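You operate a simulated robot arm through the tools that you are given. There is no shell and no other tool. Be economical: measure what you need, move in short steps, check, and stop when the job is done.

You run a simulated two-armed robot. Do the job below in one go: nothing can be reset, and whatever is moved stays where it is left.

JOB
Fetch the green ring from the island top and set it on the shelf under the window table. Press the yellow vent button two times. Put the black gauge that says "Wickerfin" from the teal mat in the inside of the outline tray and the black gauge that says "Norquell" on the top of the panel cabinet. Fetch the green torch and stand it on the shelf under the window table. Fetch the low green box and set it on top of the hose coil. Put the sponge on top of the white book. Press the red vent button three times. Do these in any order. Set down upright: green torch, low green box.

Only the result counts: the job must be done as asked and must still hold three seconds after the hand-in. Knocking over, shifting, dropping, spilling or breaking anything else fails it.

ROBOT AND FRAMES
Two 7-joint arms with fingered hands on one trunk, on a base that drives. Base frame: it is fixed to the floor where the robot stands at the start and does not move with it; the origin is under the middle of the robot, x ahead of it, y to its left, z up; the surface under the hand at the start is at about z = 0.86. Readings come in m, degrees, newtons and seconds.
The left shoulder is at the start at [0.097, 0.126, 1.087], the right one opposite. Places, roughly: black gauge [-1, -1.5, 0.75]; green ring (5x5x2 cm) [0.7, 0, 0.9]; green torch [-1.5, -2.25, 1.25]; hose coil (15x15x4 cm) [3.4, 0.5, 0.9]; inside of the outline tray (24x20 cm) [-1.08, 0.5, 0.88]; red vent button [1.3, 2.4, 0.9]; shelf under the window table [-1.2, -1.8, 0.3]; sponge (6x10x4 cm) [-0.3, 2.5, 0.9]; top of the panel cabinet (29x21 cm) [-1.38, -1.72, 1.16]; white book [3.5, 0.25, 1]; yellow vent button [0.8, -1, 0.9]. Payload 5 kg a hand.
The TCP of each hand is the grasp point between the finger pads, 0.037 m short of the fingertips. In the tool frame z runs along the fingers and y along their closing line. The gripper opens to 0.124 m. The gripper's body begins 0.043 m behind the TCP. The gripper is a hand of 3 fingers: y runs from the thumb to the fingers, the wrist lies at [-0.021, -0.116, -0.203] in the tool frame.
Orientation is that of the tool frame in the base frame, as [roll, pitch, yaw] about the fixed x, y, z axes, in that order (R = Rz(yaw) Ry(pitch) Rx(roll)). With the fingers straight down and the wrist toward the robot, the tool's x, y and z point along [0, 1, 0], [1, 0, 0] and [0, 0, -1] of the base frame.

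CONTROLS
- The arms move only by the tool apply_moves. It takes "left_plan", "right_plan" or both (then of equal length, played together; a hand with none holds still); each is a list of rows, each a list of 2 entries, a list of its own where there are three numbers: the shift along the base's x, y, z in m, then the turn, a rotation vector about the base's x, y, z in degrees. In form: [[[dx, dy, dz], [wx, wy, wz]], ...]. A call has 1 to 8 rows; each row shifts and turns the commanded pose from where the row before left it. Rows are played at 5 a second. More than 0.05 m and 8.6 degrees between two rows, and nothing of the call is played. A pose out of reach is approached as far as the arm can. The call stops where the force on the tool passes 40 N (or 10 N more than at its start, if that is more) or the arm is blocked; 0.2 s more then pass. In this call time passes only in rows, and 0.2 s behind the last. It gives the time, the measured TCP pose, the force on the tool (base axes), the opening and the grip force at its end, in the units of the frame above (readings bear some noise), with the torque about the TCP (base axes, N m) and any sound that the robot's microphone picked up.
- Cameras (640 x 400 px; columns grow to the right, rows downward): "scene" is now at [0.2346, 0.0334, 1.2124]; the picture's right is [0.52, -0.85, -0.00], its down [-0.73, -0.45, -0.51] and it looks along [0.43, 0.27, -0.86] (base axes); focal length 214 px, centre (320, 200). "left" rides on the left gripper at [-0.072, -0.104, -0.154] in its tool frame; the picture's right is [-0.83, -0.26, 0.49], its down [0.51, -0.72, 0.47] and it looks along [0.23, 0.64, 0.73] (tool axes); focal length 243 px, centre (320, 200). "right" rides on the right gripper at [0.072, -0.104, -0.154] in its tool frame; the picture's right is [-0.83, 0.26, -0.49], its down [-0.51, -0.72, 0.47] and it looks along [-0.23, 0.64, 0.73] (tool axes); focal length 243 px, centre (320, 200). There is no depth. A picture from a camera that has moved, and an enlarged one, comes with that camera's place and axes in the base frame and with its lens.
- snapshot(camera): a new picture of that camera. It takes no simulated time.
- raise_lower(by): slides the trunk up (or, below 0, down) by that many m; the arms and the scene camera ride with it, the base frame stays. It gives what a move gives, with no picture.
- base_move(legs): drives the robot by 1 to 6 legs, each [ahead, left, turn to the left] in m, m and degrees, along the robot's own axes; the way and the turn of a leg run together, so that a leg with both is an arc; at most 1.5 m and 180 degrees a leg. The arms and the cameras ride along, it lands a little off, and it stops where it bumps. It gives what a move gives.
- curl_fingers(index, middle, thumb_bend, thumb_turn, hand): sets how far each is bent, from 0 (flat) to 1 (curled in); at 0.3 the hand is open as for a grip, at 0.7 the pads meet at the TCP. One left out holds its place. A second passes; each finger stops where it meets its share of the squeeze, and holds until it gets a number again. It is the only way to open and close the hand. It gives what a move gives, with no picture; readings hold the bend of each and the force on the fingers (four entries, about 0 where the hand has none), thumb and palm. thumb_turn goes from beside the hand (0) to across from the fingers (1), as for a grip.
- aim_head(pan, tilt): turns the head with the scene camera to pan (to the left, within 80 degrees either way) and tilt (down, from -29 to 69), counted from straight ahead of the robot. It gives what a move gives.
- zoom(camera, box): a new picture of the part [left, top, right, bottom] of that camera's present view, enlarged. It takes no simulated time.
- close_job(): hands the job in; it is judged then, once.

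Work in short steps. Places have to be worked out from the pictures, the camera data and where the tool is seen: move nearer, look again, correct. Check each grasp and each placing, and mend what went wrong. You have 207 turns and 210 pictures in all, those below and enlarged ones among them. Open the grippers and draw the arms clear of the work before you hand the job in, unless the task says otherwise.

The tools are called after ">>>" as name(argument=value, ...) on one line, values as JSON. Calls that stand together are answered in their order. apply_moves: Moves the arms, as the interface text tells. Its arguments: {"type":"object","properties":{"left_plan":{"type":"array","items":{"type":"array"}},"right_plan":{"type":"array","items":{"type":"array"}}},"required":[]} The other tools are called the same way: raise_lower (by) slides the trunk up or down; curl_fingers (index, middle, thumb_bend, thumb_turn, hand) moves the fingers one by one; base_move (legs) drives the base; aim_head (pan, tilt) turns the head that bears the scene camera; snapshot (camera) takes a picture; zoom (camera, box) takes an enlarged picture of a part of a camera's view; close_job () hands the job in.

At the start:

```text
time_s: 0.0
left_eef_pos: [0.7391, -0.0509, 1.1565]
left_tool_rot: [179.8, -0.1, 90.1]
left_wrist_force: [1.3, -0.1, -0.6]
left_ft_torque: [-0.01, -0.02, -0.02]
left_width: 0.124
left_grasp_force: 0.1
left_shape: jaw
left_bend: [0.3, 0.3, 0.3, 0.98]
left_finger forces: [0.0, 0.1, 0.0, 0.1, 0.0, 0.0]
right_eef_pos: [0.4187, -0.5536, 1.1686]
right_tool_rot: [179.8, -0.1, 90.0]
right_wrist_force: [0.8, -0.4, 0.5]
right_ft_torque: [0.03, -0.04, 0.05]
right_width: 0.1237
right_grasp_force: 0.0
right_shape: jaw
right_bend: [0.3, 0.3, 0.3, 0.98]
right_finger forces: [0.0, 0.0, 0.0, 0.0, 0.0, 0.0]
trunk travel left (down, up): [-0.275, 0.288]
robot x, y, heading: [0.0008, 0.0005, 0.0]
head pan, tilt: [31.6, 59.6]
```

scene: 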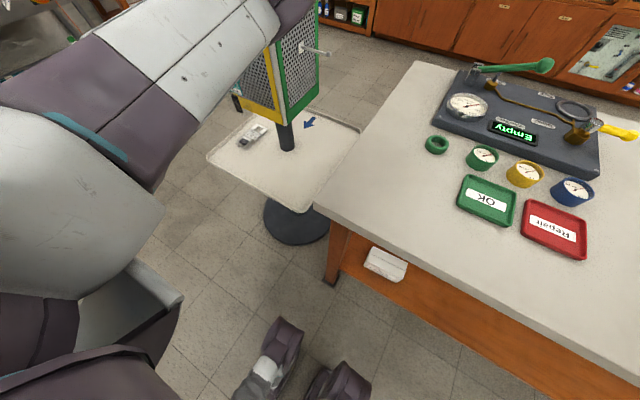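
right: 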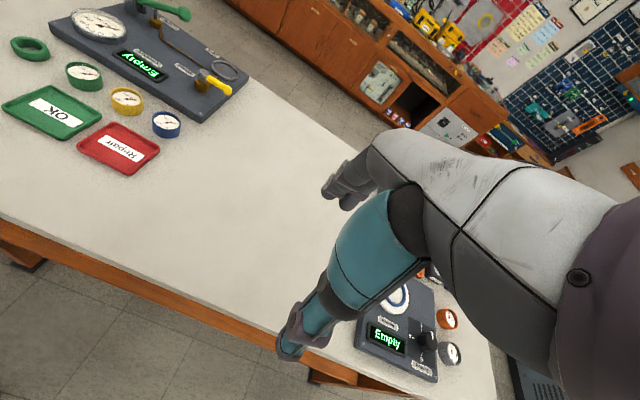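
left: 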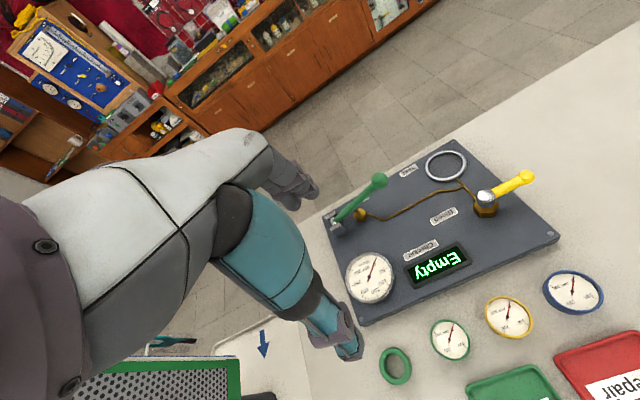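

The ring appears at about [0.66, 0.00, 0.87] in the scene picture. First I look around with the head to place other things.

>>> aim_head(pan=-50, tilt=25)

>>> snapshot(camera="scene")

>>> aim_head(pan=0, tilt=20)

>>> snapshot(camera="scene")

>>> aim_head(pan=60, tilt=20)

>>> snapshot(camera="scene")

```text
time_s: 1.6
left_eef_pos: [0.7399, -0.0497, 1.1554]
left_tool_rot: [179.9, -0.1, 90.0]
left_wrist_force: [0.2, -0.3, 0.0]
left_ft_torque: [-0.04, -0.01, -0.05]
left_width: 0.1236
left_grasp_force: 0.2
left_shape: jaw
left_bend: [0.3, 0.3, 0.3, 0.98]
left_finger forces: [0.0, 0.0, 0.0, 0.0, 0.0, 0.0]
right_eef_pos: [0.4192, -0.5524, 1.1678]
right_tool_rot: [179.9, -0.1, 90.0]
right_wrist_force: [-1.3, 0.2, 0.1]
right_ft_torque: [0.01, 0.02, 0.04]
right_width: 0.1237
right_grasp_force: 0.0
right_shape: jaw
right_bend: [0.3, 0.3, 0.3, 0.98]
right_finger forces: [0.0, 0.0, 0.0, 0.1, 0.1, 0.0]
trunk travel left (down, up): [-0.275, 0.288]
robot x, y, heading: [0.0025, -0.0011, 0.1]
head pan, tilt: [-50.0, 25.0]
```

```text
206 pictures are left
camera scene: at [0.2367, -0.0724, 1.2618], right [-0.77, -0.64, 0.0], down [-0.27, 0.33, -0.91], along [0.58, -0.69, -0.42], focal length 214 px, centre (320, 200)
```

scene: 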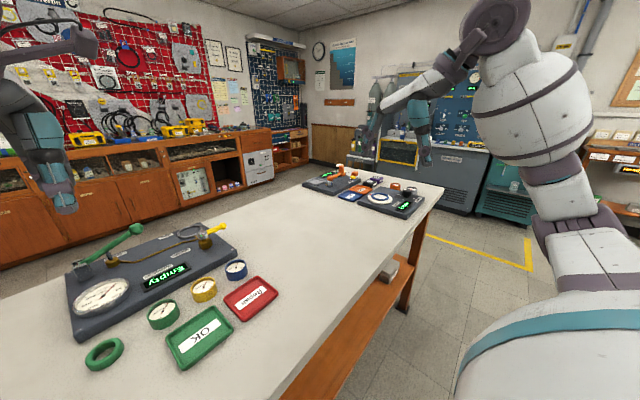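

```text
time_s: 2.7
left_eef_pos: [0.7391, -0.0506, 1.1556]
left_tool_rot: [179.9, -0.1, 90.0]
left_wrist_force: [0.5, -0.4, -0.9]
left_ft_torque: [0.0, -0.02, -0.01]
left_width: 0.1237
left_grasp_force: 0.1
left_shape: jaw
left_bend: [0.3, 0.3, 0.3, 0.98]
left_finger forces: [0.0, 0.0, 0.0, 0.0, 0.0, 0.0]
right_eef_pos: [0.4188, -0.5524, 1.1672]
right_tool_rot: [179.9, -0.1, 90.0]
right_wrist_force: [0.1, -0.1, 0.3]
right_ft_torque: [-0.01, -0.02, -0.01]
right_width: 0.1237
right_grasp_force: 0.1
right_shape: jaw
right_bend: [0.3, 0.3, 0.3, 0.98]
right_finger forces: [0.0, 0.0, 0.0, 0.1, 0.0, 0.0]
trunk travel left (down, up): [-0.275, 0.288]
robot x, y, heading: [0.0002, -0.0008, -0.0]
head pan, tilt: [0.0, 20.0]
```

```text
205 pictures are left
camera scene: at [0.2705, -0.0019, 1.2701], right [0.0, -1.0, 0.0], down [-0.34, 0.0, -0.94], along [0.94, 0.0, -0.34], focal length 214 px, centre (320, 200)
```

scene: 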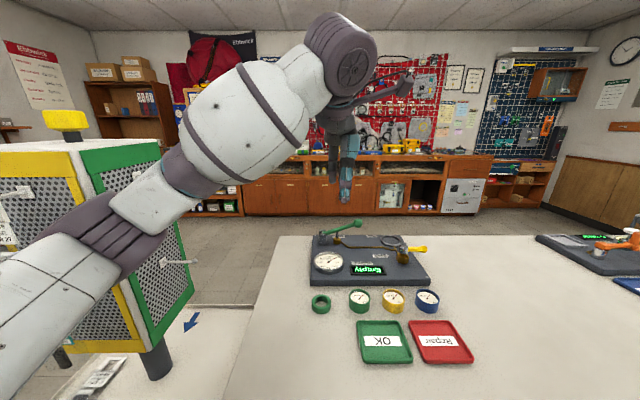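

```text
time_s: 4.0
left_eef_pos: [0.7396, -0.0493, 1.1549]
left_tool_rot: [-180.0, -0.1, 90.0]
left_wrist_force: [0.1, 0.0, 0.4]
left_ft_torque: [-0.02, 0.01, 0.01]
left_width: 0.1237
left_grasp_force: 0.0
left_shape: jaw
left_bend: [0.3, 0.3, 0.3, 0.98]
left_finger forces: [0.0, 0.0, 0.0, 0.0, 0.1, 0.1]
right_eef_pos: [0.4181, -0.5529, 1.1687]
right_tool_rot: [179.8, -0.1, 90.0]
right_wrist_force: [-0.5, 0.5, -0.3]
right_ft_torque: [0.02, -0.02, 0.02]
right_width: 0.1237
right_grasp_force: 0.1
right_shape: jaw
right_bend: [0.3, 0.3, 0.3, 0.98]
right_finger forces: [0.0, 0.1, 0.0, 0.1, 0.1, 0.0]
trunk travel left (down, up): [-0.275, 0.288]
robot x, y, heading: [0.0, -0.0006, 0.1]
head pan, tilt: [60.0, 20.0]
```

```text
204 pictures are left
camera scene: at [0.2241, 0.0788, 1.2701], right [0.87, -0.5, 0.0], down [-0.17, -0.29, -0.94], along [0.47, 0.81, -0.34], focal length 214 px, centre (320, 200)
```

scene: 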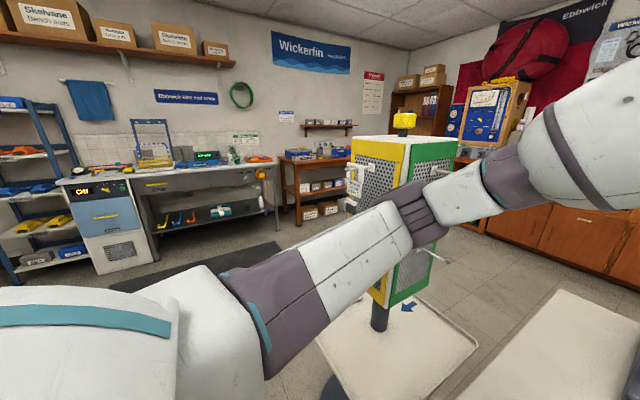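

Ring at ≈[0.662,-0.004]. The panel starts near x=0.72, so I pre-close the hand a little and move above the ring.

>>> curl_fingers(hand="left", index=0.4, middle=0.4, thumb_bend=0.4)

>>> aim_head(pan=0, tilt=50)

>>> apply_moves(left_plan=[[[-0.04, 0.02, 0], [0, 0, 0]], [[-0.04, 0.02, -0.02], [0, 0, 0]], [[-0.01, 0.006, -0.04], [0, 0, 0]], [[0, 0, -0.045], [0, 0, 0]], [[0, 0, -0.04], [0, 0, 0]]])

>>> snapshot(camera="left")

>>> snapshot(camera="scene")

```text
time_s: 5.0
left_eef_pos: [0.7389, -0.0503, 1.1554]
left_tool_rot: [179.9, -0.1, 90.0]
left_wrist_force: [0.2, 0.4, 0.3]
left_ft_torque: [0.0, -0.01, 0.03]
left_width: 0.0996
left_grasp_force: 0.0
left_shape: fingers
left_bend: [0.4, 0.4, 0.4, 0.98]
left_finger forces: [0.0, 0.0, 0.0, 0.0, 0.1, 0.1]
right_eef_pos: [0.4185, -0.5534, 1.1681]
right_tool_rot: [-180.0, -0.1, 89.9]
right_wrist_force: [0.4, -0.7, -0.8]
right_ft_torque: [0.02, 0.02, 0.02]
right_width: 0.1238
right_grasp_force: 0.1
right_shape: jaw
right_bend: [0.3, 0.3, 0.3, 0.98]
right_finger forces: [0.0, 0.0, 0.0, 0.0, 0.0, 0.0]
trunk travel left (down, up): [-0.275, 0.288]
robot x, y, heading: [-0.0013, -0.0022, -0.1]
head pan, tilt: [60.0, 20.0]
```

```text
time_s: 6.3
left_eef_pos: [0.7393, -0.0508, 1.1559]
left_tool_rot: [179.9, -0.1, 90.1]
left_wrist_force: [-0.2, 0.0, 0.7]
left_ft_torque: [-0.02, 0.01, 0.05]
left_width: 0.0991
left_grasp_force: 0.2
left_shape: fingers
left_bend: [0.4, 0.4, 0.4, 0.98]
left_finger forces: [0.1, 0.0, 0.1, 0.1, 0.0, 0.1]
right_eef_pos: [0.4186, -0.5526, 1.1675]
right_tool_rot: [179.9, -0.1, 90.0]
right_wrist_force: [0.4, 0.0, 0.1]
right_ft_torque: [0.0, 0.0, -0.01]
right_width: 0.1237
right_grasp_force: 0.0
right_shape: jaw
right_bend: [0.3, 0.3, 0.3, 0.98]
right_finger forces: [0.1, 0.0, 0.0, 0.0, 0.1, 0.0]
trunk travel left (down, up): [-0.275, 0.288]
robot x, y, heading: [-0.0024, -0.0009, 0.1]
head pan, tilt: [0.0, 50.0]
```

```text
time_s: 7.5
left_eef_pos: [0.6522, -0.0019, 1.0064]
left_tool_rot: [180.0, 0.1, 90.1]
left_wrist_force: [0.6, 0.5, -0.4]
left_ft_torque: [-0.04, 0.0, 0.01]
left_width: 0.0989
left_grasp_force: 0.1
left_shape: fingers
left_bend: [0.4, 0.4, 0.4, 0.98]
left_finger forces: [0.1, 0.1, 0.0, 0.0, 0.1, 0.1]
right_eef_pos: [0.423, -0.5503, 1.1677]
right_tool_rot: [-179.9, 0.2, 90.0]
right_wrist_force: [0.5, -0.3, -0.4]
right_ft_torque: [-0.05, -0.01, -0.04]
right_width: 0.1239
right_grasp_force: 0.2
right_shape: jaw
right_bend: [0.3, 0.3, 0.3, 0.98]
right_finger forces: [0.1, 0.1, 0.0, 0.0, 0.1, 0.0]
trunk travel left (down, up): [-0.275, 0.288]
robot x, y, heading: [-0.0012, 0.0006, 0.0]
head pan, tilt: [0.0, 50.0]
```

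```text
203 pictures are left
camera left: at [0.5476, -0.0727, 1.1622], right [-0.26, -0.83, -0.49], down [-0.72, 0.51, -0.47], along [0.64, 0.23, -0.73], focal length 243 px, centre (320, 200)
```

left: 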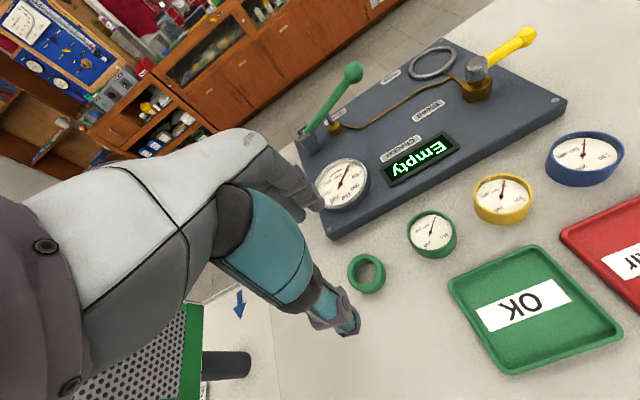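

```text
202 pictures are left
camera scene: at [0.2579, 0.0013, 1.2237], right [0.0, -1.0, 0.0], down [-0.77, 0.0, -0.64], along [0.64, 0.0, -0.77], focal length 214 px, centre (320, 200)
```

scene: 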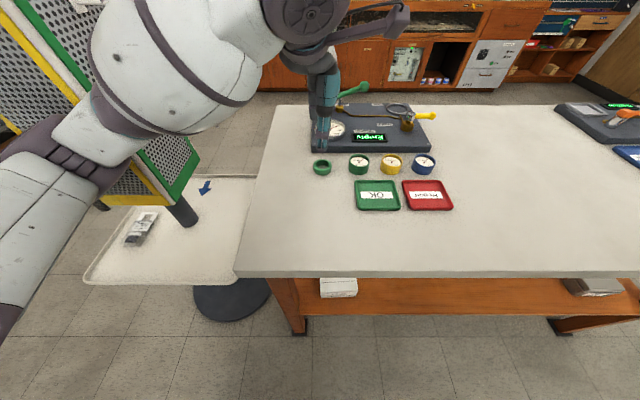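

Left camera confirms the ring at [0.661,-0.005]. Lowering over it with a slight backward shift.

>>> apply_moves(left_plan=[[[-0.007, -0.003, -0.04], [0, 0, 0]], [[0, 0, -0.035], [0, 0, 0]], [[0, 0, -0.02], [0, 0, 0]]])

>>> snapshot(camera="left")

```text
time_s: 8.3
left_eef_pos: [0.6453, -0.0032, 0.9129]
left_tool_rot: [180.0, 0.0, 89.9]
left_wrist_force: [0.7, -0.7, 0.6]
left_ft_torque: [0.01, 0.01, -0.01]
left_width: 0.0989
left_grasp_force: 0.1
left_shape: fingers
left_bend: [0.4, 0.4, 0.4, 0.98]
left_finger forces: [0.0, 0.0, 0.0, 0.0, 0.0, 0.0]
right_eef_pos: [0.4214, -0.5498, 1.1675]
right_tool_rot: [180.0, -0.1, 90.0]
right_wrist_force: [0.3, -0.6, -0.5]
right_ft_torque: [0.03, -0.04, -0.03]
right_width: 0.1237
right_grasp_force: 0.0
right_shape: jaw
right_bend: [0.3, 0.3, 0.3, 0.98]
right_finger forces: [0.0, 0.0, 0.1, 0.0, 0.1, 0.0]
trunk travel left (down, up): [-0.275, 0.288]
robot x, y, heading: [0.0005, -0.0059, 0.1]
head pan, tilt: [0.0, 50.0]
```

```text
201 pictures are left
camera left: at [0.5395, -0.0761, 1.0684], right [-0.26, -0.83, -0.49], down [-0.72, 0.51, -0.47], along [0.64, 0.23, -0.73], focal length 243 px, centre (320, 200)
```

left: 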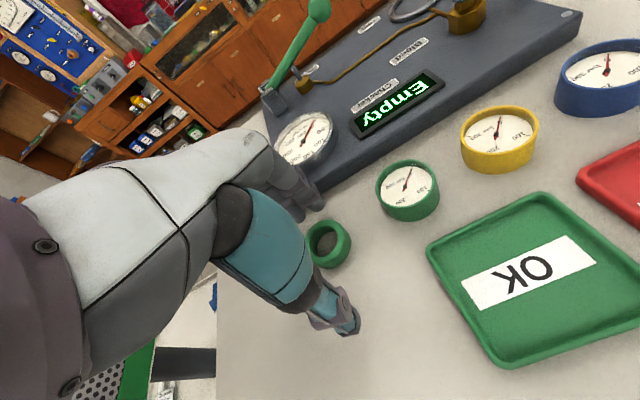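

The ring sits between thumb and fingers. Down a little more, then close.

>>> apply_moves(left_plan=[[[0, 0, -0.008], [0, 0, 0]], [[0, 0, -0.005], [0, 0, 0]]])

>>> curl_fingers(hand="left", index=0.65, middle=0.65, thumb_bend=0.65)

>>> snapshot(camera="left")

```text
time_s: 8.9
left_eef_pos: [0.6439, -0.0049, 0.9026]
left_tool_rot: [179.9, -0.1, 90.0]
left_wrist_force: [0.7, 1.4, 5.5]
left_ft_torque: [0.13, -0.3, 0.07]
left_width: 0.0989
left_grasp_force: 2.7
left_shape: fingers
left_bend: [0.4, 0.39, 0.4, 0.98]
left_finger forces: [0.0, 4.9, 0.0, 0.0, 0.0, 0.0]
right_eef_pos: [0.4201, -0.5517, 1.1687]
right_tool_rot: [-179.9, 0.1, 90.0]
right_wrist_force: [0.0, -0.3, 0.4]
right_ft_torque: [-0.04, -0.02, 0.03]
right_width: 0.124
right_grasp_force: 0.1
right_shape: jaw
right_bend: [0.3, 0.3, 0.3, 0.98]
right_finger forces: [0.1, 0.0, 0.1, 0.0, 0.0, 0.0]
trunk travel left (down, up): [-0.275, 0.288]
robot x, y, heading: [0.0004, -0.0, 0.4]
head pan, tilt: [0.0, 50.0]
```

```text
time_s: 9.9
left_eef_pos: [0.6444, -0.0048, 0.9016]
left_tool_rot: [179.9, 0.0, 90.0]
left_wrist_force: [6.8, -0.1, 18.2]
left_ft_torque: [0.2, -0.69, -0.09]
left_width: 0.042
left_grasp_force: 17.7
left_shape: fingers
left_bend: [0.59, 0.6, 0.59, 0.97]
left_finger forces: [6.4, 20.9, 0.0, 0.0, 8.9, 0.1]
right_eef_pos: [0.4198, -0.551, 1.17]
right_tool_rot: [180.0, 0.0, 90.0]
right_wrist_force: [0.0, -1.1, 0.5]
right_ft_torque: [0.0, 0.01, 0.0]
right_width: 0.1239
right_grasp_force: 0.1
right_shape: jaw
right_bend: [0.3, 0.3, 0.3, 0.98]
right_finger forces: [0.0, 0.0, 0.0, 0.1, 0.1, 0.1]
trunk travel left (down, up): [-0.275, 0.288]
robot x, y, heading: [0.0009, -0.0012, 0.1]
head pan, tilt: [0.0, 50.0]
```

```text
200 pictures are left
camera left: at [0.539, -0.0764, 1.057], right [-0.26, -0.83, -0.49], down [-0.72, 0.51, -0.47], along [0.64, 0.23, -0.73], focal length 243 px, centre (320, 200)
```

left: 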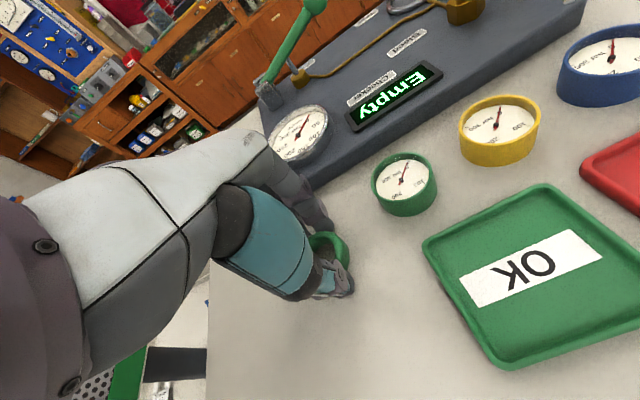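

Grip made; lift and check.

>>> apply_moves(left_plan=[[[0, 0, 0.02], [0, 0, 0]], [[0, 0, 0.04], [0, 0, 0]], [[0, 0, 0.05], [0, 0, 0]], [[0, 0, 0.05], [0, 0, 0]]])

>>> snapshot(camera="left")

```text
time_s: 10.9
left_eef_pos: [0.6187, -0.0113, 0.916]
left_tool_rot: [-167.0, 0.6, 89.3]
left_wrist_force: [-0.7, 1.0, 0.6]
left_ft_torque: [-0.02, -0.01, -0.02]
left_width: 0.0418
left_grasp_force: 9.7
left_shape: fingers
left_bend: [0.6, 0.62, 0.59, 0.96]
left_finger forces: [5.0, 5.0, 0.1, 0.0, 10.0, 0.0]
right_eef_pos: [0.4233, -0.5493, 1.17]
right_tool_rot: [-179.7, 0.2, 89.9]
right_wrist_force: [-0.9, -0.4, 0.8]
right_ft_torque: [-0.02, -0.05, -0.04]
right_width: 0.1237
right_grasp_force: 0.0
right_shape: jaw
right_bend: [0.3, 0.3, 0.3, 0.98]
right_finger forces: [0.1, 0.0, 0.0, 0.0, 0.1, 0.1]
trunk travel left (down, up): [-0.275, 0.288]
robot x, y, heading: [-0.0018, 0.0012, -0.0]
head pan, tilt: [0.0, 50.0]
stopped in row 4 (left hand): the arm was blocked; the commanded pose is now the measured one
```

```text
199 pictures are left
camera left: at [0.5507, -0.0807, 1.0916], right [-0.38, -0.83, -0.41], down [-0.8, 0.51, -0.3], along [0.46, 0.22, -0.86], focal length 243 px, centre (320, 200)
```

left: 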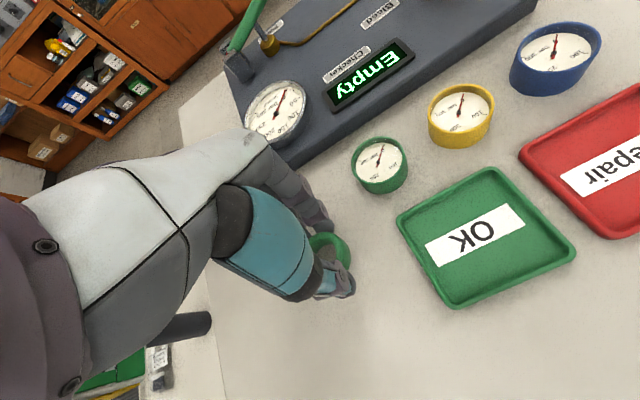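

The lift got blocked (arm limit close to the body). I lift with the trunk instead.

>>> raise_lower(by=0.15)

>>> snapshot(camera="scene")

>>> snapshot(camera="left")

```text
time_s: 12.0
left_eef_pos: [0.5769, -0.03, 0.9491]
left_tool_rot: [-160.1, 0.6, 88.2]
left_wrist_force: [-2.6, -0.4, 2.8]
left_ft_torque: [0.1, -0.29, -0.01]
left_width: 0.0418
left_grasp_force: 10.3
left_shape: fingers
left_bend: [0.6, 0.62, 0.59, 0.96]
left_finger forces: [5.1, 5.0, 0.0, 0.1, 10.1, 0.1]
right_eef_pos: [0.404, -0.5625, 1.2694]
right_tool_rot: [178.8, -0.3, 89.6]
right_wrist_force: [-2.9, -2.0, 1.5]
right_ft_torque: [0.13, -0.27, 0.02]
right_width: 0.1236
right_grasp_force: 0.1
right_shape: jaw
right_bend: [0.3, 0.3, 0.3, 0.98]
right_finger forces: [0.1, 0.1, 0.0, 0.0, 0.0, 0.0]
trunk travel left (down, up): [-0.366, 0.197]
robot x, y, heading: [0.0032, -0.0036, -0.3]
head pan, tilt: [0.0, 50.0]
stopped: the arm was blocked; the commanded pose is now the measured one
```

```text
198 pictures are left
camera scene: at [0.2212, -0.0097, 1.3231], right [-0.01, -1.0, 0.0], down [-0.76, 0.01, -0.65], along [0.65, 0.0, -0.76], focal length 214 px, centre (320, 200)
```

scene: 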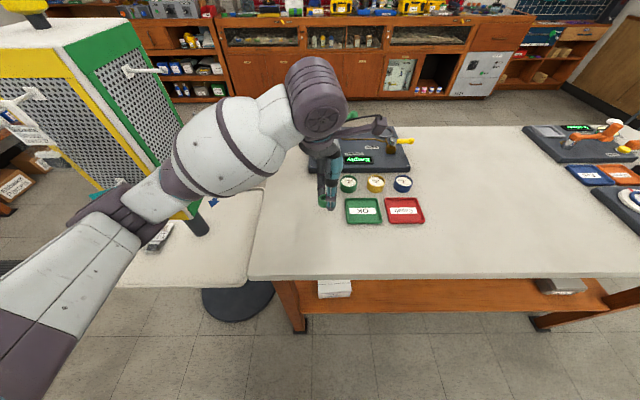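

```text
197 pictures are left
camera left: at [0.5283, -0.0984, 1.132], right [-0.44, -0.82, -0.37], down [-0.82, 0.53, -0.2], along [0.36, 0.21, -0.91], focal length 243 px, centre (320, 200)
```

left: 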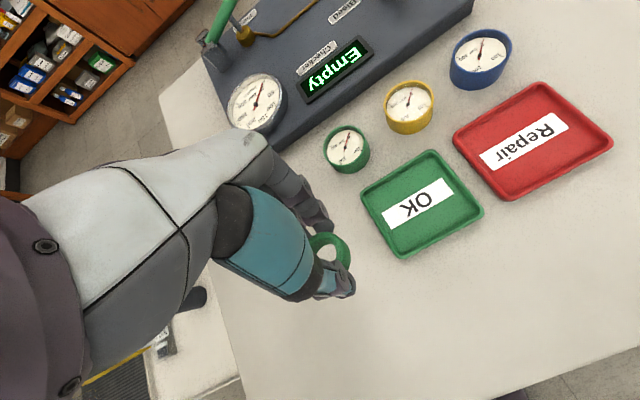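

Something blocks the left arm; I look at the arm from the head to find out.

>>> aim_head(pan=35, tilt=30)

>>> snapshot(camera="scene")

>>> snapshot(camera="right")

```text
time_s: 13.0
left_eef_pos: [0.5843, -0.025, 0.9348]
left_tool_rot: [-159.0, 0.7, 88.3]
left_wrist_force: [0.1, 0.4, 0.2]
left_ft_torque: [0.0, 0.01, -0.03]
left_width: 0.0419
left_grasp_force: 9.7
left_shape: fingers
left_bend: [0.6, 0.62, 0.59, 0.96]
left_finger forces: [5.1, 4.8, 0.0, 0.0, 10.0, 0.0]
right_eef_pos: [0.4162, -0.5553, 1.2608]
right_tool_rot: [179.7, 0.1, 89.6]
right_wrist_force: [0.0, 0.4, 0.2]
right_ft_torque: [-0.01, 0.04, 0.0]
right_width: 0.1241
right_grasp_force: 0.1
right_shape: jaw
right_bend: [0.3, 0.3, 0.3, 0.98]
right_finger forces: [0.1, 0.0, 0.0, 0.0, 0.0, 0.0]
trunk travel left (down, up): [-0.366, 0.197]
robot x, y, heading: [-0.0014, -0.0025, -0.6]
head pan, tilt: [35.0, 30.0]
```

```text
196 pictures are left
camera scene: at [0.2328, 0.0488, 1.3453], right [0.57, -0.82, 0.0], down [-0.41, -0.28, -0.87], along [0.71, 0.49, -0.5], focal length 214 px, centre (320, 200)
```

scene: 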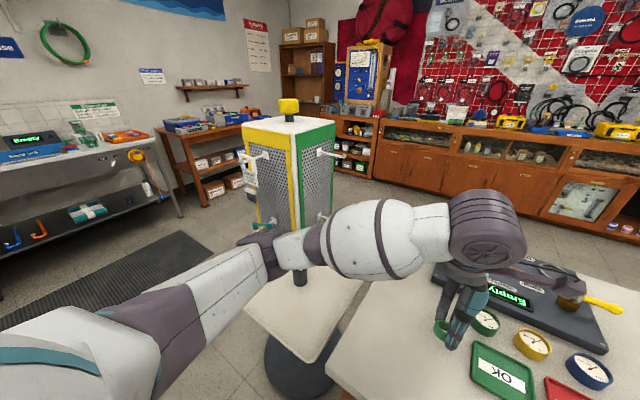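

```text
195 pictures are left
camera right: at [0.3112, -0.4822, 1.4133], right [0.25, -0.83, 0.49], down [-0.72, -0.5, -0.47], along [0.64, -0.24, -0.73], focal length 243 px, centre (320, 200)
```

right: 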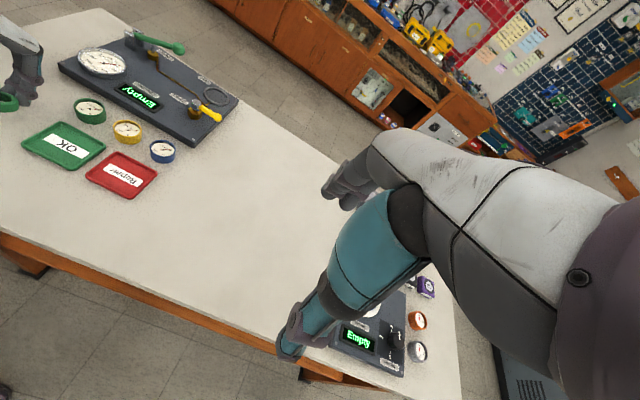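

The elbow seems close under the vent cabinet's teal lever. I lower slightly to unload, then back the base straight away from it.

>>> raise_lower(by=-0.015)

>>> zoom(camera="scene", box=[200, 80, 440, 330])

```text
time_s: 13.6
left_eef_pos: [0.5819, -0.0257, 0.9202]
left_tool_rot: [-159.0, 0.7, 88.3]
left_wrist_force: [-0.9, 0.1, 0.7]
left_ft_torque: [0.0, -0.01, 0.0]
left_width: 0.0418
left_grasp_force: 10.2
left_shape: fingers
left_bend: [0.6, 0.62, 0.59, 0.96]
left_finger forces: [5.0, 4.8, 0.0, 0.1, 10.1, 0.0]
right_eef_pos: [0.4151, -0.5559, 1.2467]
right_tool_rot: [179.7, 0.0, 89.6]
right_wrist_force: [-0.4, 0.4, 0.3]
right_ft_torque: [0.0, -0.04, 0.0]
right_width: 0.1241
right_grasp_force: 0.0
right_shape: jaw
right_bend: [0.3, 0.3, 0.3, 0.98]
right_finger forces: [0.0, 0.0, 0.0, 0.0, 0.1, 0.0]
trunk travel left (down, up): [-0.351, 0.212]
robot x, y, heading: [-0.0036, -0.0007, -0.5]
head pan, tilt: [35.0, 30.0]
```

```text
1.60 times, centred on (320, 205) of scene
camera zoom: at [0.2341, 0.0479, 1.3306], right [0.57, -0.82, 0.0], down [-0.41, -0.28, -0.87], along [0.71, 0.49, -0.5], focal length 343 px, centre (320, 192)
```

zoom: 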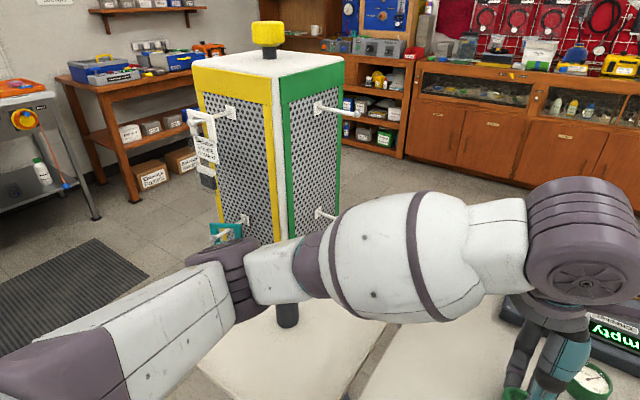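

The forearm sits under the display stand's hooks. I drive back and right, away from it.

>>> base_move(legs=[[-0.15, -0.04, 0]])

>>> zoom(camera="scene", box=[200, 80, 440, 330])

```text
time_s: 15.0
left_eef_pos: [0.4327, -0.065, 0.9193]
left_tool_rot: [-158.9, 0.7, 88.3]
left_wrist_force: [0.2, 0.6, 0.4]
left_ft_torque: [0.0, -0.04, -0.01]
left_width: 0.0419
left_grasp_force: 10.0
left_shape: fingers
left_bend: [0.6, 0.62, 0.59, 0.96]
left_finger forces: [5.1, 5.0, 0.1, 0.0, 10.1, 0.0]
right_eef_pos: [0.265, -0.5947, 1.2456]
right_tool_rot: [179.8, 0.1, 89.6]
right_wrist_force: [-0.3, -0.5, 0.1]
right_ft_torque: [-0.01, 0.01, 0.02]
right_width: 0.1239
right_grasp_force: 0.1
right_shape: jaw
right_bend: [0.3, 0.3, 0.3, 0.98]
right_finger forces: [0.1, 0.0, 0.0, 0.0, 0.0, 0.1]
trunk travel left (down, up): [-0.351, 0.212]
robot x, y, heading: [-0.1491, -0.0363, -0.4]
head pan, tilt: [35.0, 30.0]
```

```text
1.60 times, centred on (320, 205) of scene
camera zoom: at [0.0844, 0.01, 1.3302], right [0.57, -0.82, 0.0], down [-0.41, -0.28, -0.87], along [0.71, 0.49, -0.5], focal length 343 px, centre (320, 192)
```

zoom: 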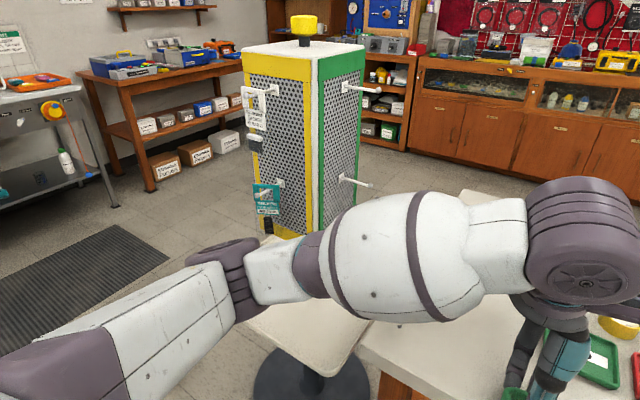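

Clear and intact. Now raise the left hand and straighten it.

>>> apply_moves(left_plan=[[[0.01, 0, 0.04], [0, -7, 0]], [[0.02, 0, 0.045], [0, -7, 0]], [[0.03, 0, 0.04], [0, -7, 0]], [[0.03, 0, 0.04], [0, 0, 0]]])

>>> aim_head(pan=-45, tilt=35)

>>> snapshot(camera="scene")

>>> snapshot(camera="left")

```text
time_s: 16.0
left_eef_pos: [0.5218, -0.0629, 1.0843]
left_tool_rot: [-179.9, 0.1, 88.0]
left_wrist_force: [-1.0, -0.8, 0.8]
left_ft_torque: [-0.03, -0.01, 0.02]
left_width: 0.0416
left_grasp_force: 9.3
left_shape: fingers
left_bend: [0.6, 0.62, 0.59, 0.96]
left_finger forces: [5.0, 4.8, 0.0, 0.0, 9.9, 0.0]
right_eef_pos: [0.2644, -0.5946, 1.2454]
right_tool_rot: [179.7, 0.0, 89.6]
right_wrist_force: [0.5, -0.6, -0.1]
right_ft_torque: [0.0, 0.02, 0.03]
right_width: 0.1244
right_grasp_force: 0.1
right_shape: jaw
right_bend: [0.3, 0.3, 0.3, 0.98]
right_finger forces: [0.0, 0.0, 0.1, 0.0, 0.0, 0.1]
trunk travel left (down, up): [-0.351, 0.212]
robot x, y, heading: [-0.1523, -0.0414, -0.7]
head pan, tilt: [35.0, 30.0]
```

```text
time_s: 17.6
left_eef_pos: [0.5214, -0.0612, 1.0856]
left_tool_rot: [-179.9, 0.1, 88.1]
left_wrist_force: [1.3, 0.3, 0.1]
left_ft_torque: [0.02, 0.0, 0.01]
left_width: 0.0419
left_grasp_force: 10.1
left_shape: fingers
left_bend: [0.6, 0.62, 0.59, 0.96]
left_finger forces: [5.0, 4.8, 0.1, 0.1, 9.8, 0.0]
right_eef_pos: [0.2637, -0.5938, 1.2452]
right_tool_rot: [179.7, 0.0, 89.6]
right_wrist_force: [0.5, -0.5, -0.8]
right_ft_torque: [0.0, -0.02, 0.02]
right_width: 0.1239
right_grasp_force: 0.1
right_shape: jaw
right_bend: [0.3, 0.3, 0.3, 0.98]
right_finger forces: [0.0, 0.0, 0.1, 0.1, 0.1, 0.0]
trunk travel left (down, up): [-0.351, 0.212]
robot x, y, heading: [-0.1504, -0.0397, -0.9]
head pan, tilt: [-45.0, 35.0]
```

```text
192 pictures are left
camera scene: at [0.0708, -0.1043, 1.3227], right [-0.71, -0.7, 0.0], down [-0.4, 0.41, -0.82], along [0.58, -0.58, -0.57], focal length 214 px, centre (320, 200)
```

scene: 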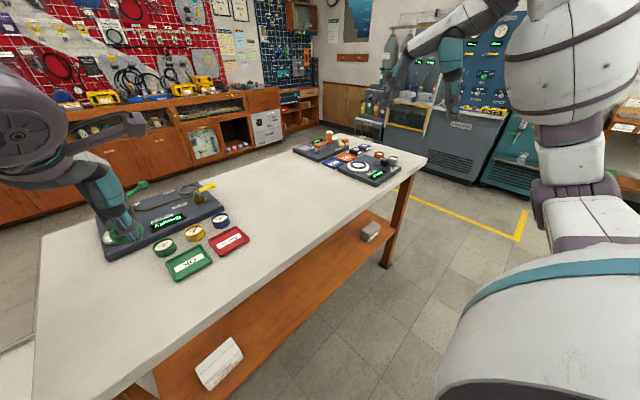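

```text
191 pictures are left
camera left: at [0.415, -0.1307, 1.2407], right [-0.29, -0.82, -0.49], down [-0.71, 0.53, -0.47], along [0.65, 0.21, -0.73], focal length 243 px, centre (320, 200)
```

left: 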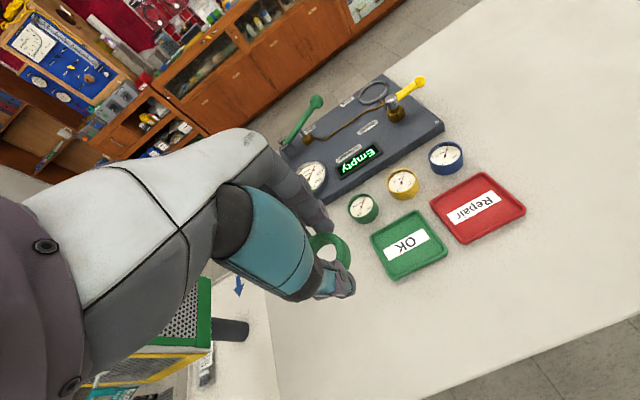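

Now drive sideways to face the right-hand devices for the yellow vent button.

>>> base_move(legs=[[0.0, -0.7, 0.9], [0.1, 0, 0]])

>>> aim_head(pan=-10, tilt=40)

>>> snapshot(camera="scene")

>>> snapshot(camera="right")

```text
time_s: 24.9
left_eef_pos: [0.6222, -0.7539, 1.0862]
left_tool_rot: [179.9, 0.2, 88.8]
left_wrist_force: [-0.3, 0.1, 0.6]
left_ft_torque: [0.01, 0.02, 0.0]
left_width: 0.0415
left_grasp_force: 9.8
left_shape: fingers
left_bend: [0.6, 0.62, 0.59, 0.96]
left_finger forces: [5.0, 4.8, 0.0, 0.0, 10.0, 0.1]
right_eef_pos: [0.3708, -1.2903, 1.2468]
right_tool_rot: [179.7, 0.0, 90.4]
right_wrist_force: [0.4, -0.5, 0.4]
right_ft_torque: [-0.02, 0.0, -0.01]
right_width: 0.1239
right_grasp_force: 0.0
right_shape: jaw
right_bend: [0.3, 0.3, 0.3, 0.98]
right_finger forces: [0.1, 0.1, 0.0, 0.0, 0.1, 0.0]
trunk travel left (down, up): [-0.351, 0.212]
robot x, y, heading: [-0.0493, -0.745, 0.1]
head pan, tilt: [-45.0, 35.0]
```

```text
time_s: 25.9
left_eef_pos: [0.6226, -0.755, 1.0858]
left_tool_rot: [180.0, 0.0, 88.9]
left_wrist_force: [-0.2, -0.2, -0.3]
left_ft_torque: [-0.02, 0.0, 0.0]
left_width: 0.0419
left_grasp_force: 10.1
left_shape: fingers
left_bend: [0.6, 0.62, 0.59, 0.96]
left_finger forces: [5.0, 4.7, 0.1, 0.0, 9.9, 0.0]
right_eef_pos: [0.3735, -1.2909, 1.2458]
right_tool_rot: [179.7, 0.0, 90.4]
right_wrist_force: [0.1, -0.4, 0.1]
right_ft_torque: [-0.04, -0.04, -0.02]
right_width: 0.124
right_grasp_force: 0.0
right_shape: jaw
right_bend: [0.3, 0.3, 0.3, 0.98]
right_finger forces: [0.0, 0.0, 0.0, 0.0, 0.1, 0.0]
trunk travel left (down, up): [-0.351, 0.212]
robot x, y, heading: [-0.0513, -0.7419, 0.2]
head pan, tilt: [-10.0, 40.0]
```

```text
190 pictures are left
camera scene: at [0.1929, -0.7551, 1.3152], right [-0.17, -0.99, 0.0], down [-0.63, 0.11, -0.77], along [0.76, -0.13, -0.64], focal length 214 px, centre (320, 200)
```

scene: 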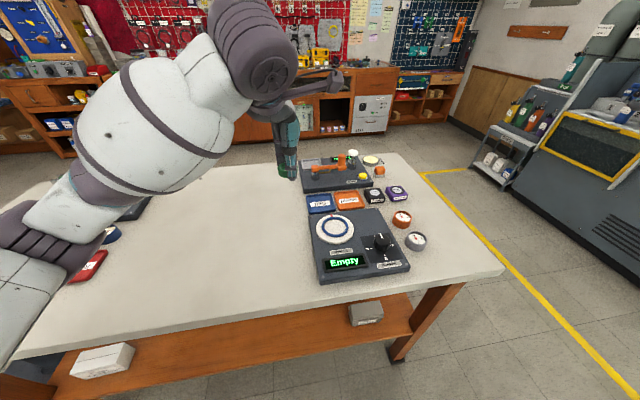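

```text
189 pictures are left
camera right: at [0.2649, -1.2183, 1.3984], right [0.27, -0.83, 0.49], down [-0.72, -0.51, -0.48], along [0.65, -0.23, -0.73], focal length 243 px, centre (320, 200)
```

right: 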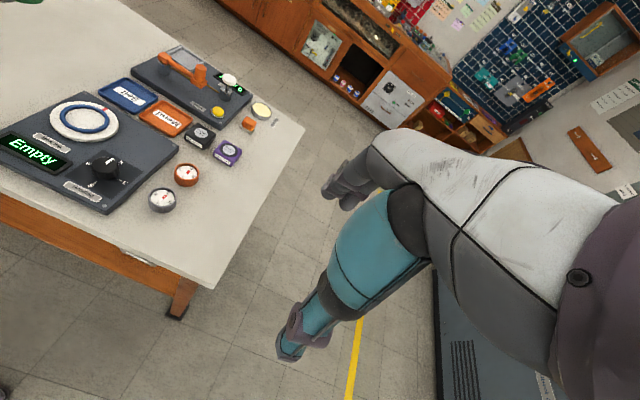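

Zoom on the devices to read which is the yellow vent button.

>>> zoom(camera="scene", box=[290, 140, 450, 240])

>>> zoom(camera="right", box=[80, 30, 320, 180])

```text
4.00 times, centred on (370, 190) of scene
camera zoom: at [0.1929, -0.7551, 1.3152], right [-0.17, -0.99, 0.0], down [-0.63, 0.11, -0.77], along [0.76, -0.13, -0.64], focal length 858 px, centre (120, 240)
```

zoom: 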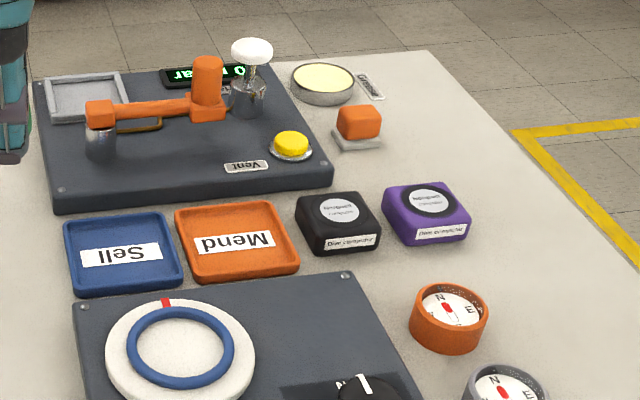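

```text
2.67 times, centred on (200, 105) of right
camera zoom: at [0.2649, -1.2183, 1.3984], right [0.27, -0.83, 0.49], down [-0.72, -0.51, -0.48], along [0.65, -0.23, -0.73], focal length 647 px, centre (640, 453)
```

zoom: 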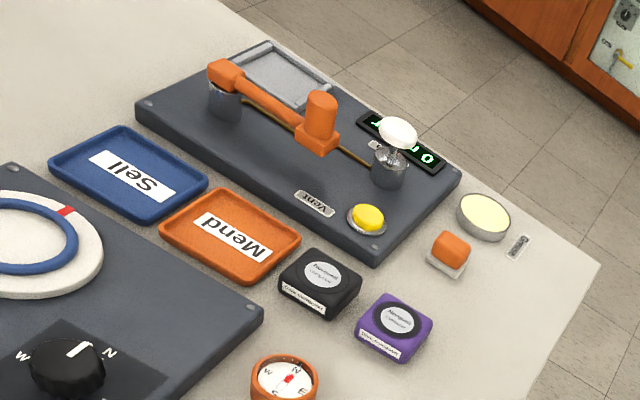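

Yellow vent button triangulates to ≈[0.80,-1.015,0.89]; knobs stand behind it at z≈0.95. I close the right hand's pads, tilt tips 30° forward and approach above it.

>>> curl_fingers(hand="right", index=0.7, middle=0.7, thumb_bend=0.7)

>>> apply_moves(right_plan=[[[0.04, 0.028, 0], [0, -7.5, 0]], [[0.04, 0.028, 0], [0, -7.5, 0]], [[0.04, 0.028, 0], [0, -7.5, 0]], [[0.04, 0.028, 0], [0, -7.5, 0]], [[0.04, 0.028, 0], [0, 0, 0]], [[0.04, 0.028, 0], [0, 0, 0]], [[0.04, 0.028, 0], [0, 0, 0]], [[0.04, 0.028, 0], [0, 0, 0]]])

>>> apply_moves(right_plan=[[[0.035, 0.025, 0], [0, 0, 0]], [[0.035, 0.025, -0.02], [0, 0, 0]], [[0.0, 0, -0.05], [0, 0, 0]], [[0.0, 0, -0.05], [0, 0, 0]], [[0, 0, -0.05], [0, 0, 0]]])

>>> snapshot(camera="right")

>>> snapshot(camera="scene")

```text
time_s: 26.9
left_eef_pos: [0.6223, -0.7532, 1.0861]
left_tool_rot: [-180.0, 0.0, 88.9]
left_wrist_force: [-0.3, 0.1, -0.2]
left_ft_torque: [0.03, 0.0, 0.01]
left_width: 0.0418
left_grasp_force: 9.8
left_shape: fingers
left_bend: [0.6, 0.62, 0.59, 0.96]
left_finger forces: [5.0, 4.8, 0.0, 0.0, 9.9, 0.0]
right_eef_pos: [0.3714, -1.2908, 1.246]
right_tool_rot: [179.7, -0.1, 90.4]
right_wrist_force: [0.2, -0.1, -0.9]
right_ft_torque: [-0.03, 0.02, 0.01]
right_width: 0.0075
right_grasp_force: 0.1
right_shape: fingers
right_bend: [0.7, 0.7, 0.7, 0.98]
right_finger forces: [0.0, 0.0, 0.0, 0.0, 0.1, 0.1]
trunk travel left (down, up): [-0.351, 0.212]
robot x, y, heading: [-0.05, -0.7419, 0.5]
head pan, tilt: [-10.0, 40.0]
```

```text
time_s: 28.7
left_eef_pos: [0.6247, -0.7524, 1.0837]
left_tool_rot: [-179.7, 0.3, 89.0]
left_wrist_force: [0.1, -0.3, -1.1]
left_ft_torque: [-0.04, 0.03, 0.01]
left_width: 0.042
left_grasp_force: 10.0
left_shape: fingers
left_bend: [0.6, 0.62, 0.59, 0.96]
left_finger forces: [5.0, 4.8, 0.0, 0.1, 9.9, 0.0]
right_eef_pos: [0.6973, -1.0633, 1.2436]
right_tool_rot: [149.9, 0.3, 90.4]
right_wrist_force: [1.0, -0.2, -1.0]
right_ft_torque: [-0.02, 0.02, 0.0]
right_width: 0.0068
right_grasp_force: 0.0
right_shape: fingers
right_bend: [0.7, 0.7, 0.7, 0.98]
right_finger forces: [0.0, 0.0, 0.1, 0.1, 0.0, 0.1]
trunk travel left (down, up): [-0.351, 0.212]
robot x, y, heading: [-0.053, -0.7422, 0.5]
head pan, tilt: [-10.0, 40.0]
```

```text
time_s: 29.9
left_eef_pos: [0.6243, -0.7541, 1.0841]
left_tool_rot: [-179.9, 0.1, 89.1]
left_wrist_force: [0.0, 0.3, 0.5]
left_ft_torque: [0.03, -0.02, 0.01]
left_width: 0.042
left_grasp_force: 9.7
left_shape: fingers
left_bend: [0.6, 0.62, 0.59, 0.96]
left_finger forces: [4.9, 4.7, 0.0, 0.1, 9.9, 0.0]
right_eef_pos: [0.7649, -1.0159, 1.0755]
right_tool_rot: [149.6, 0.1, 90.4]
right_wrist_force: [0.5, -0.8, 0.2]
right_ft_torque: [0.01, 0.0, -0.04]
right_width: 0.0067
right_grasp_force: 0.1
right_shape: fingers
right_bend: [0.7, 0.7, 0.7, 0.98]
right_finger forces: [0.1, 0.0, 0.0, 0.0, 0.0, 0.0]
trunk travel left (down, up): [-0.351, 0.212]
robot x, y, heading: [-0.0535, -0.7389, 0.4]
head pan, tilt: [-10.0, 40.0]
```

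```text
186 pictures are left
camera right: at [0.5961, -0.9441, 1.1543], right [-0.02, -0.83, 0.56], down [-0.38, -0.51, -0.77], along [0.92, -0.23, -0.31], focal length 243 px, centre (320, 200)
```

right: 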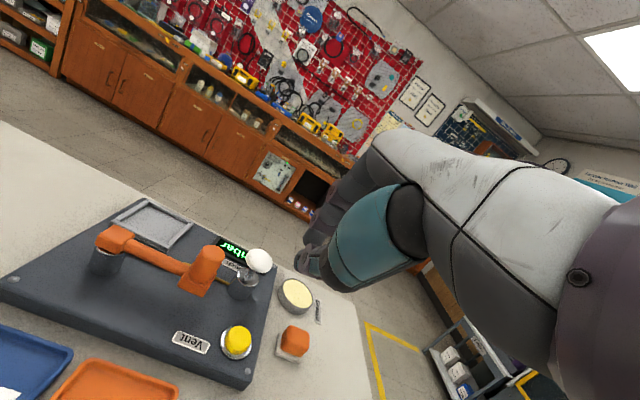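

```text
185 pictures are left
camera scene: at [0.1953, -0.7554, 1.3147], right [-0.17, -0.99, 0.0], down [-0.64, 0.11, -0.77], along [0.75, -0.13, -0.64], focal length 214 px, centre (320, 200)
```

scene: 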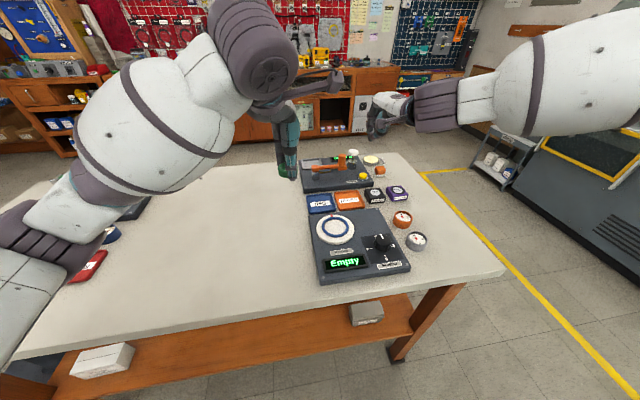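

Button re-measured at [0.795,-1.011]; tips are about 12 mm short in x. Descend to just over it.

>>> apply_moves(right_plan=[[[0.011, 0.003, -0.05], [0, 0, 0]], [[0, 0, -0.05], [0, 0, 0]], [[0, 0, -0.025], [0, 0, 0]]])

>>> snapshot(camera="right")

>>> zoom(camera="scene", box=[290, 120, 450, 220])

```text
refused: row 1 steps farther than a row can; nothing moved
```

```text
184 pictures are left
camera right: at [0.5961, -0.9441, 1.1543], right [-0.02, -0.83, 0.56], down [-0.38, -0.51, -0.77], along [0.92, -0.23, -0.31], focal length 243 px, centre (320, 200)
```

right: 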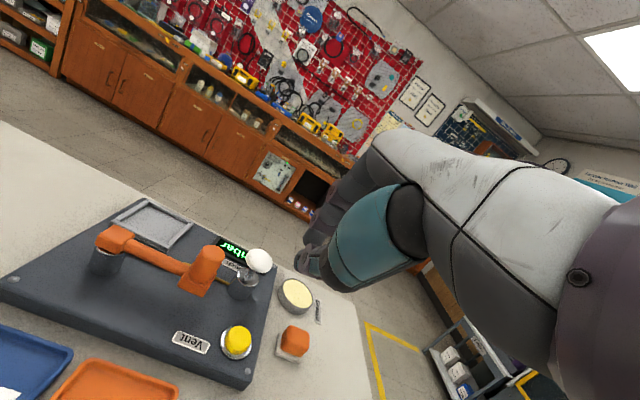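

```text
4.00 times, centred on (370, 170) of scene
camera zoom: at [0.1953, -0.7554, 1.3147], right [-0.17, -0.99, 0.0], down [-0.64, 0.11, -0.77], along [0.75, -0.13, -0.64], focal length 858 px, centre (120, 320)
```

zoom: 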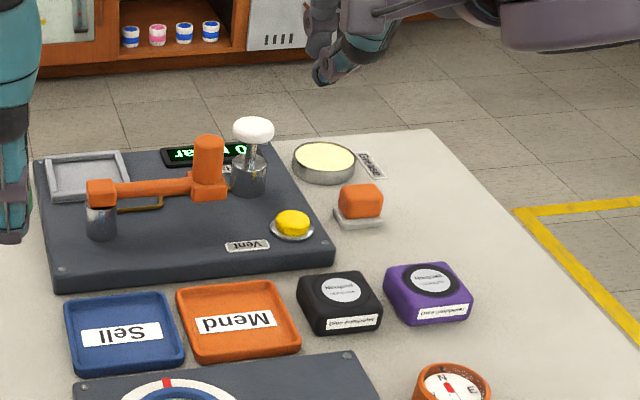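

Same with smaller steps.

>>> apply_moves(right_plan=[[[0.011, 0.003, -0.04], [0, 0, 0]], [[0, 0, -0.045], [0, 0, 0]], [[0, 0, -0.04], [0, 0, 0]]])

>>> snapshot(camera="right")

>>> zoom(camera="scene", box=[290, 120, 450, 220])

```text
time_s: 30.7
left_eef_pos: [0.6224, -0.7557, 1.0842]
left_tool_rot: [-179.9, 0.0, 88.8]
left_wrist_force: [-0.1, -0.8, 0.1]
left_ft_torque: [0.02, 0.03, 0.01]
left_width: 0.0418
left_grasp_force: 10.4
left_shape: fingers
left_bend: [0.6, 0.62, 0.59, 0.96]
left_finger forces: [5.0, 4.8, 0.0, 0.1, 9.9, 0.0]
right_eef_pos: [0.7758, -1.0148, 0.9509]
right_tool_rot: [149.8, 0.3, 90.4]
right_wrist_force: [-0.8, 0.1, 1.7]
right_ft_torque: [-0.01, 0.03, 0.0]
right_width: 0.0066
right_grasp_force: 0.0
right_shape: fingers
right_bend: [0.7, 0.7, 0.7, 0.98]
right_finger forces: [0.0, 0.1, 0.0, 0.0, 0.0, 0.0]
trunk travel left (down, up): [-0.351, 0.212]
robot x, y, heading: [-0.054, -0.7387, 0.4]
head pan, tilt: [-10.0, 40.0]
```

```text
182 pictures are left
camera right: at [0.6052, -0.9423, 1.0298], right [-0.02, -0.83, 0.56], down [-0.38, -0.51, -0.77], along [0.92, -0.23, -0.31], focal length 243 px, centre (320, 200)
```

right: 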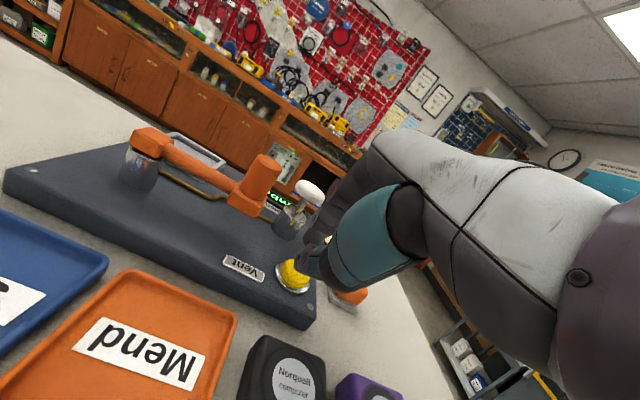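

```text
4.00 times, centred on (370, 170) of scene
camera zoom: at [0.1937, -0.7554, 1.315], right [-0.17, -0.99, 0.0], down [-0.63, 0.11, -0.77], along [0.76, -0.13, -0.64], focal length 858 px, centre (120, 320)
```

zoom: 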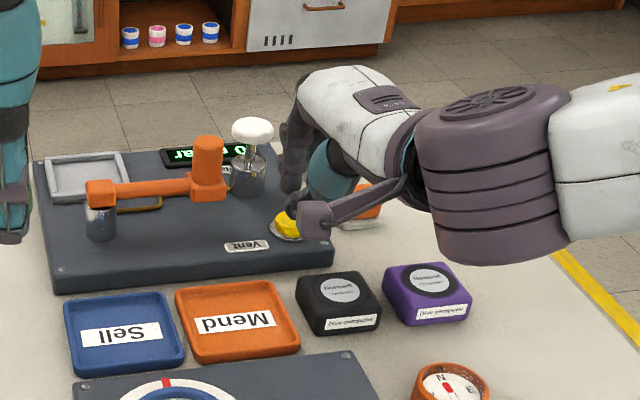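

Tips are right at the button. Press down in small steps.

>>> apply_moves(right_plan=[[[0, 0, -0.006], [0, 0, 0]], [[0, 0, -0.005], [0, 0, 0]], [[0, 0, -0.005], [0, 0, 0]]])

```text
time_s: 31.5
left_eef_pos: [0.623, -0.7543, 1.085]
left_tool_rot: [-179.9, 0.1, 89.0]
left_wrist_force: [-0.5, -0.5, -0.4]
left_ft_torque: [-0.03, -0.01, 0.01]
left_width: 0.0419
left_grasp_force: 10.3
left_shape: fingers
left_bend: [0.6, 0.62, 0.59, 0.96]
left_finger forces: [5.0, 4.8, 0.0, 0.0, 9.9, 0.0]
right_eef_pos: [0.7743, -1.013, 0.9344]
right_tool_rot: [149.7, 0.2, 90.4]
right_wrist_force: [0.0, -0.1, -0.6]
right_ft_torque: [-0.04, -0.02, -0.04]
right_width: 0.0071
right_grasp_force: 0.1
right_shape: fingers
right_bend: [0.7, 0.7, 0.7, 0.98]
right_finger forces: [0.0, 0.0, 0.0, 0.0, 0.0, 0.0]
trunk travel left (down, up): [-0.351, 0.212]
robot x, y, heading: [-0.0517, -0.743, 0.5]
head pan, tilt: [-10.0, 40.0]
```

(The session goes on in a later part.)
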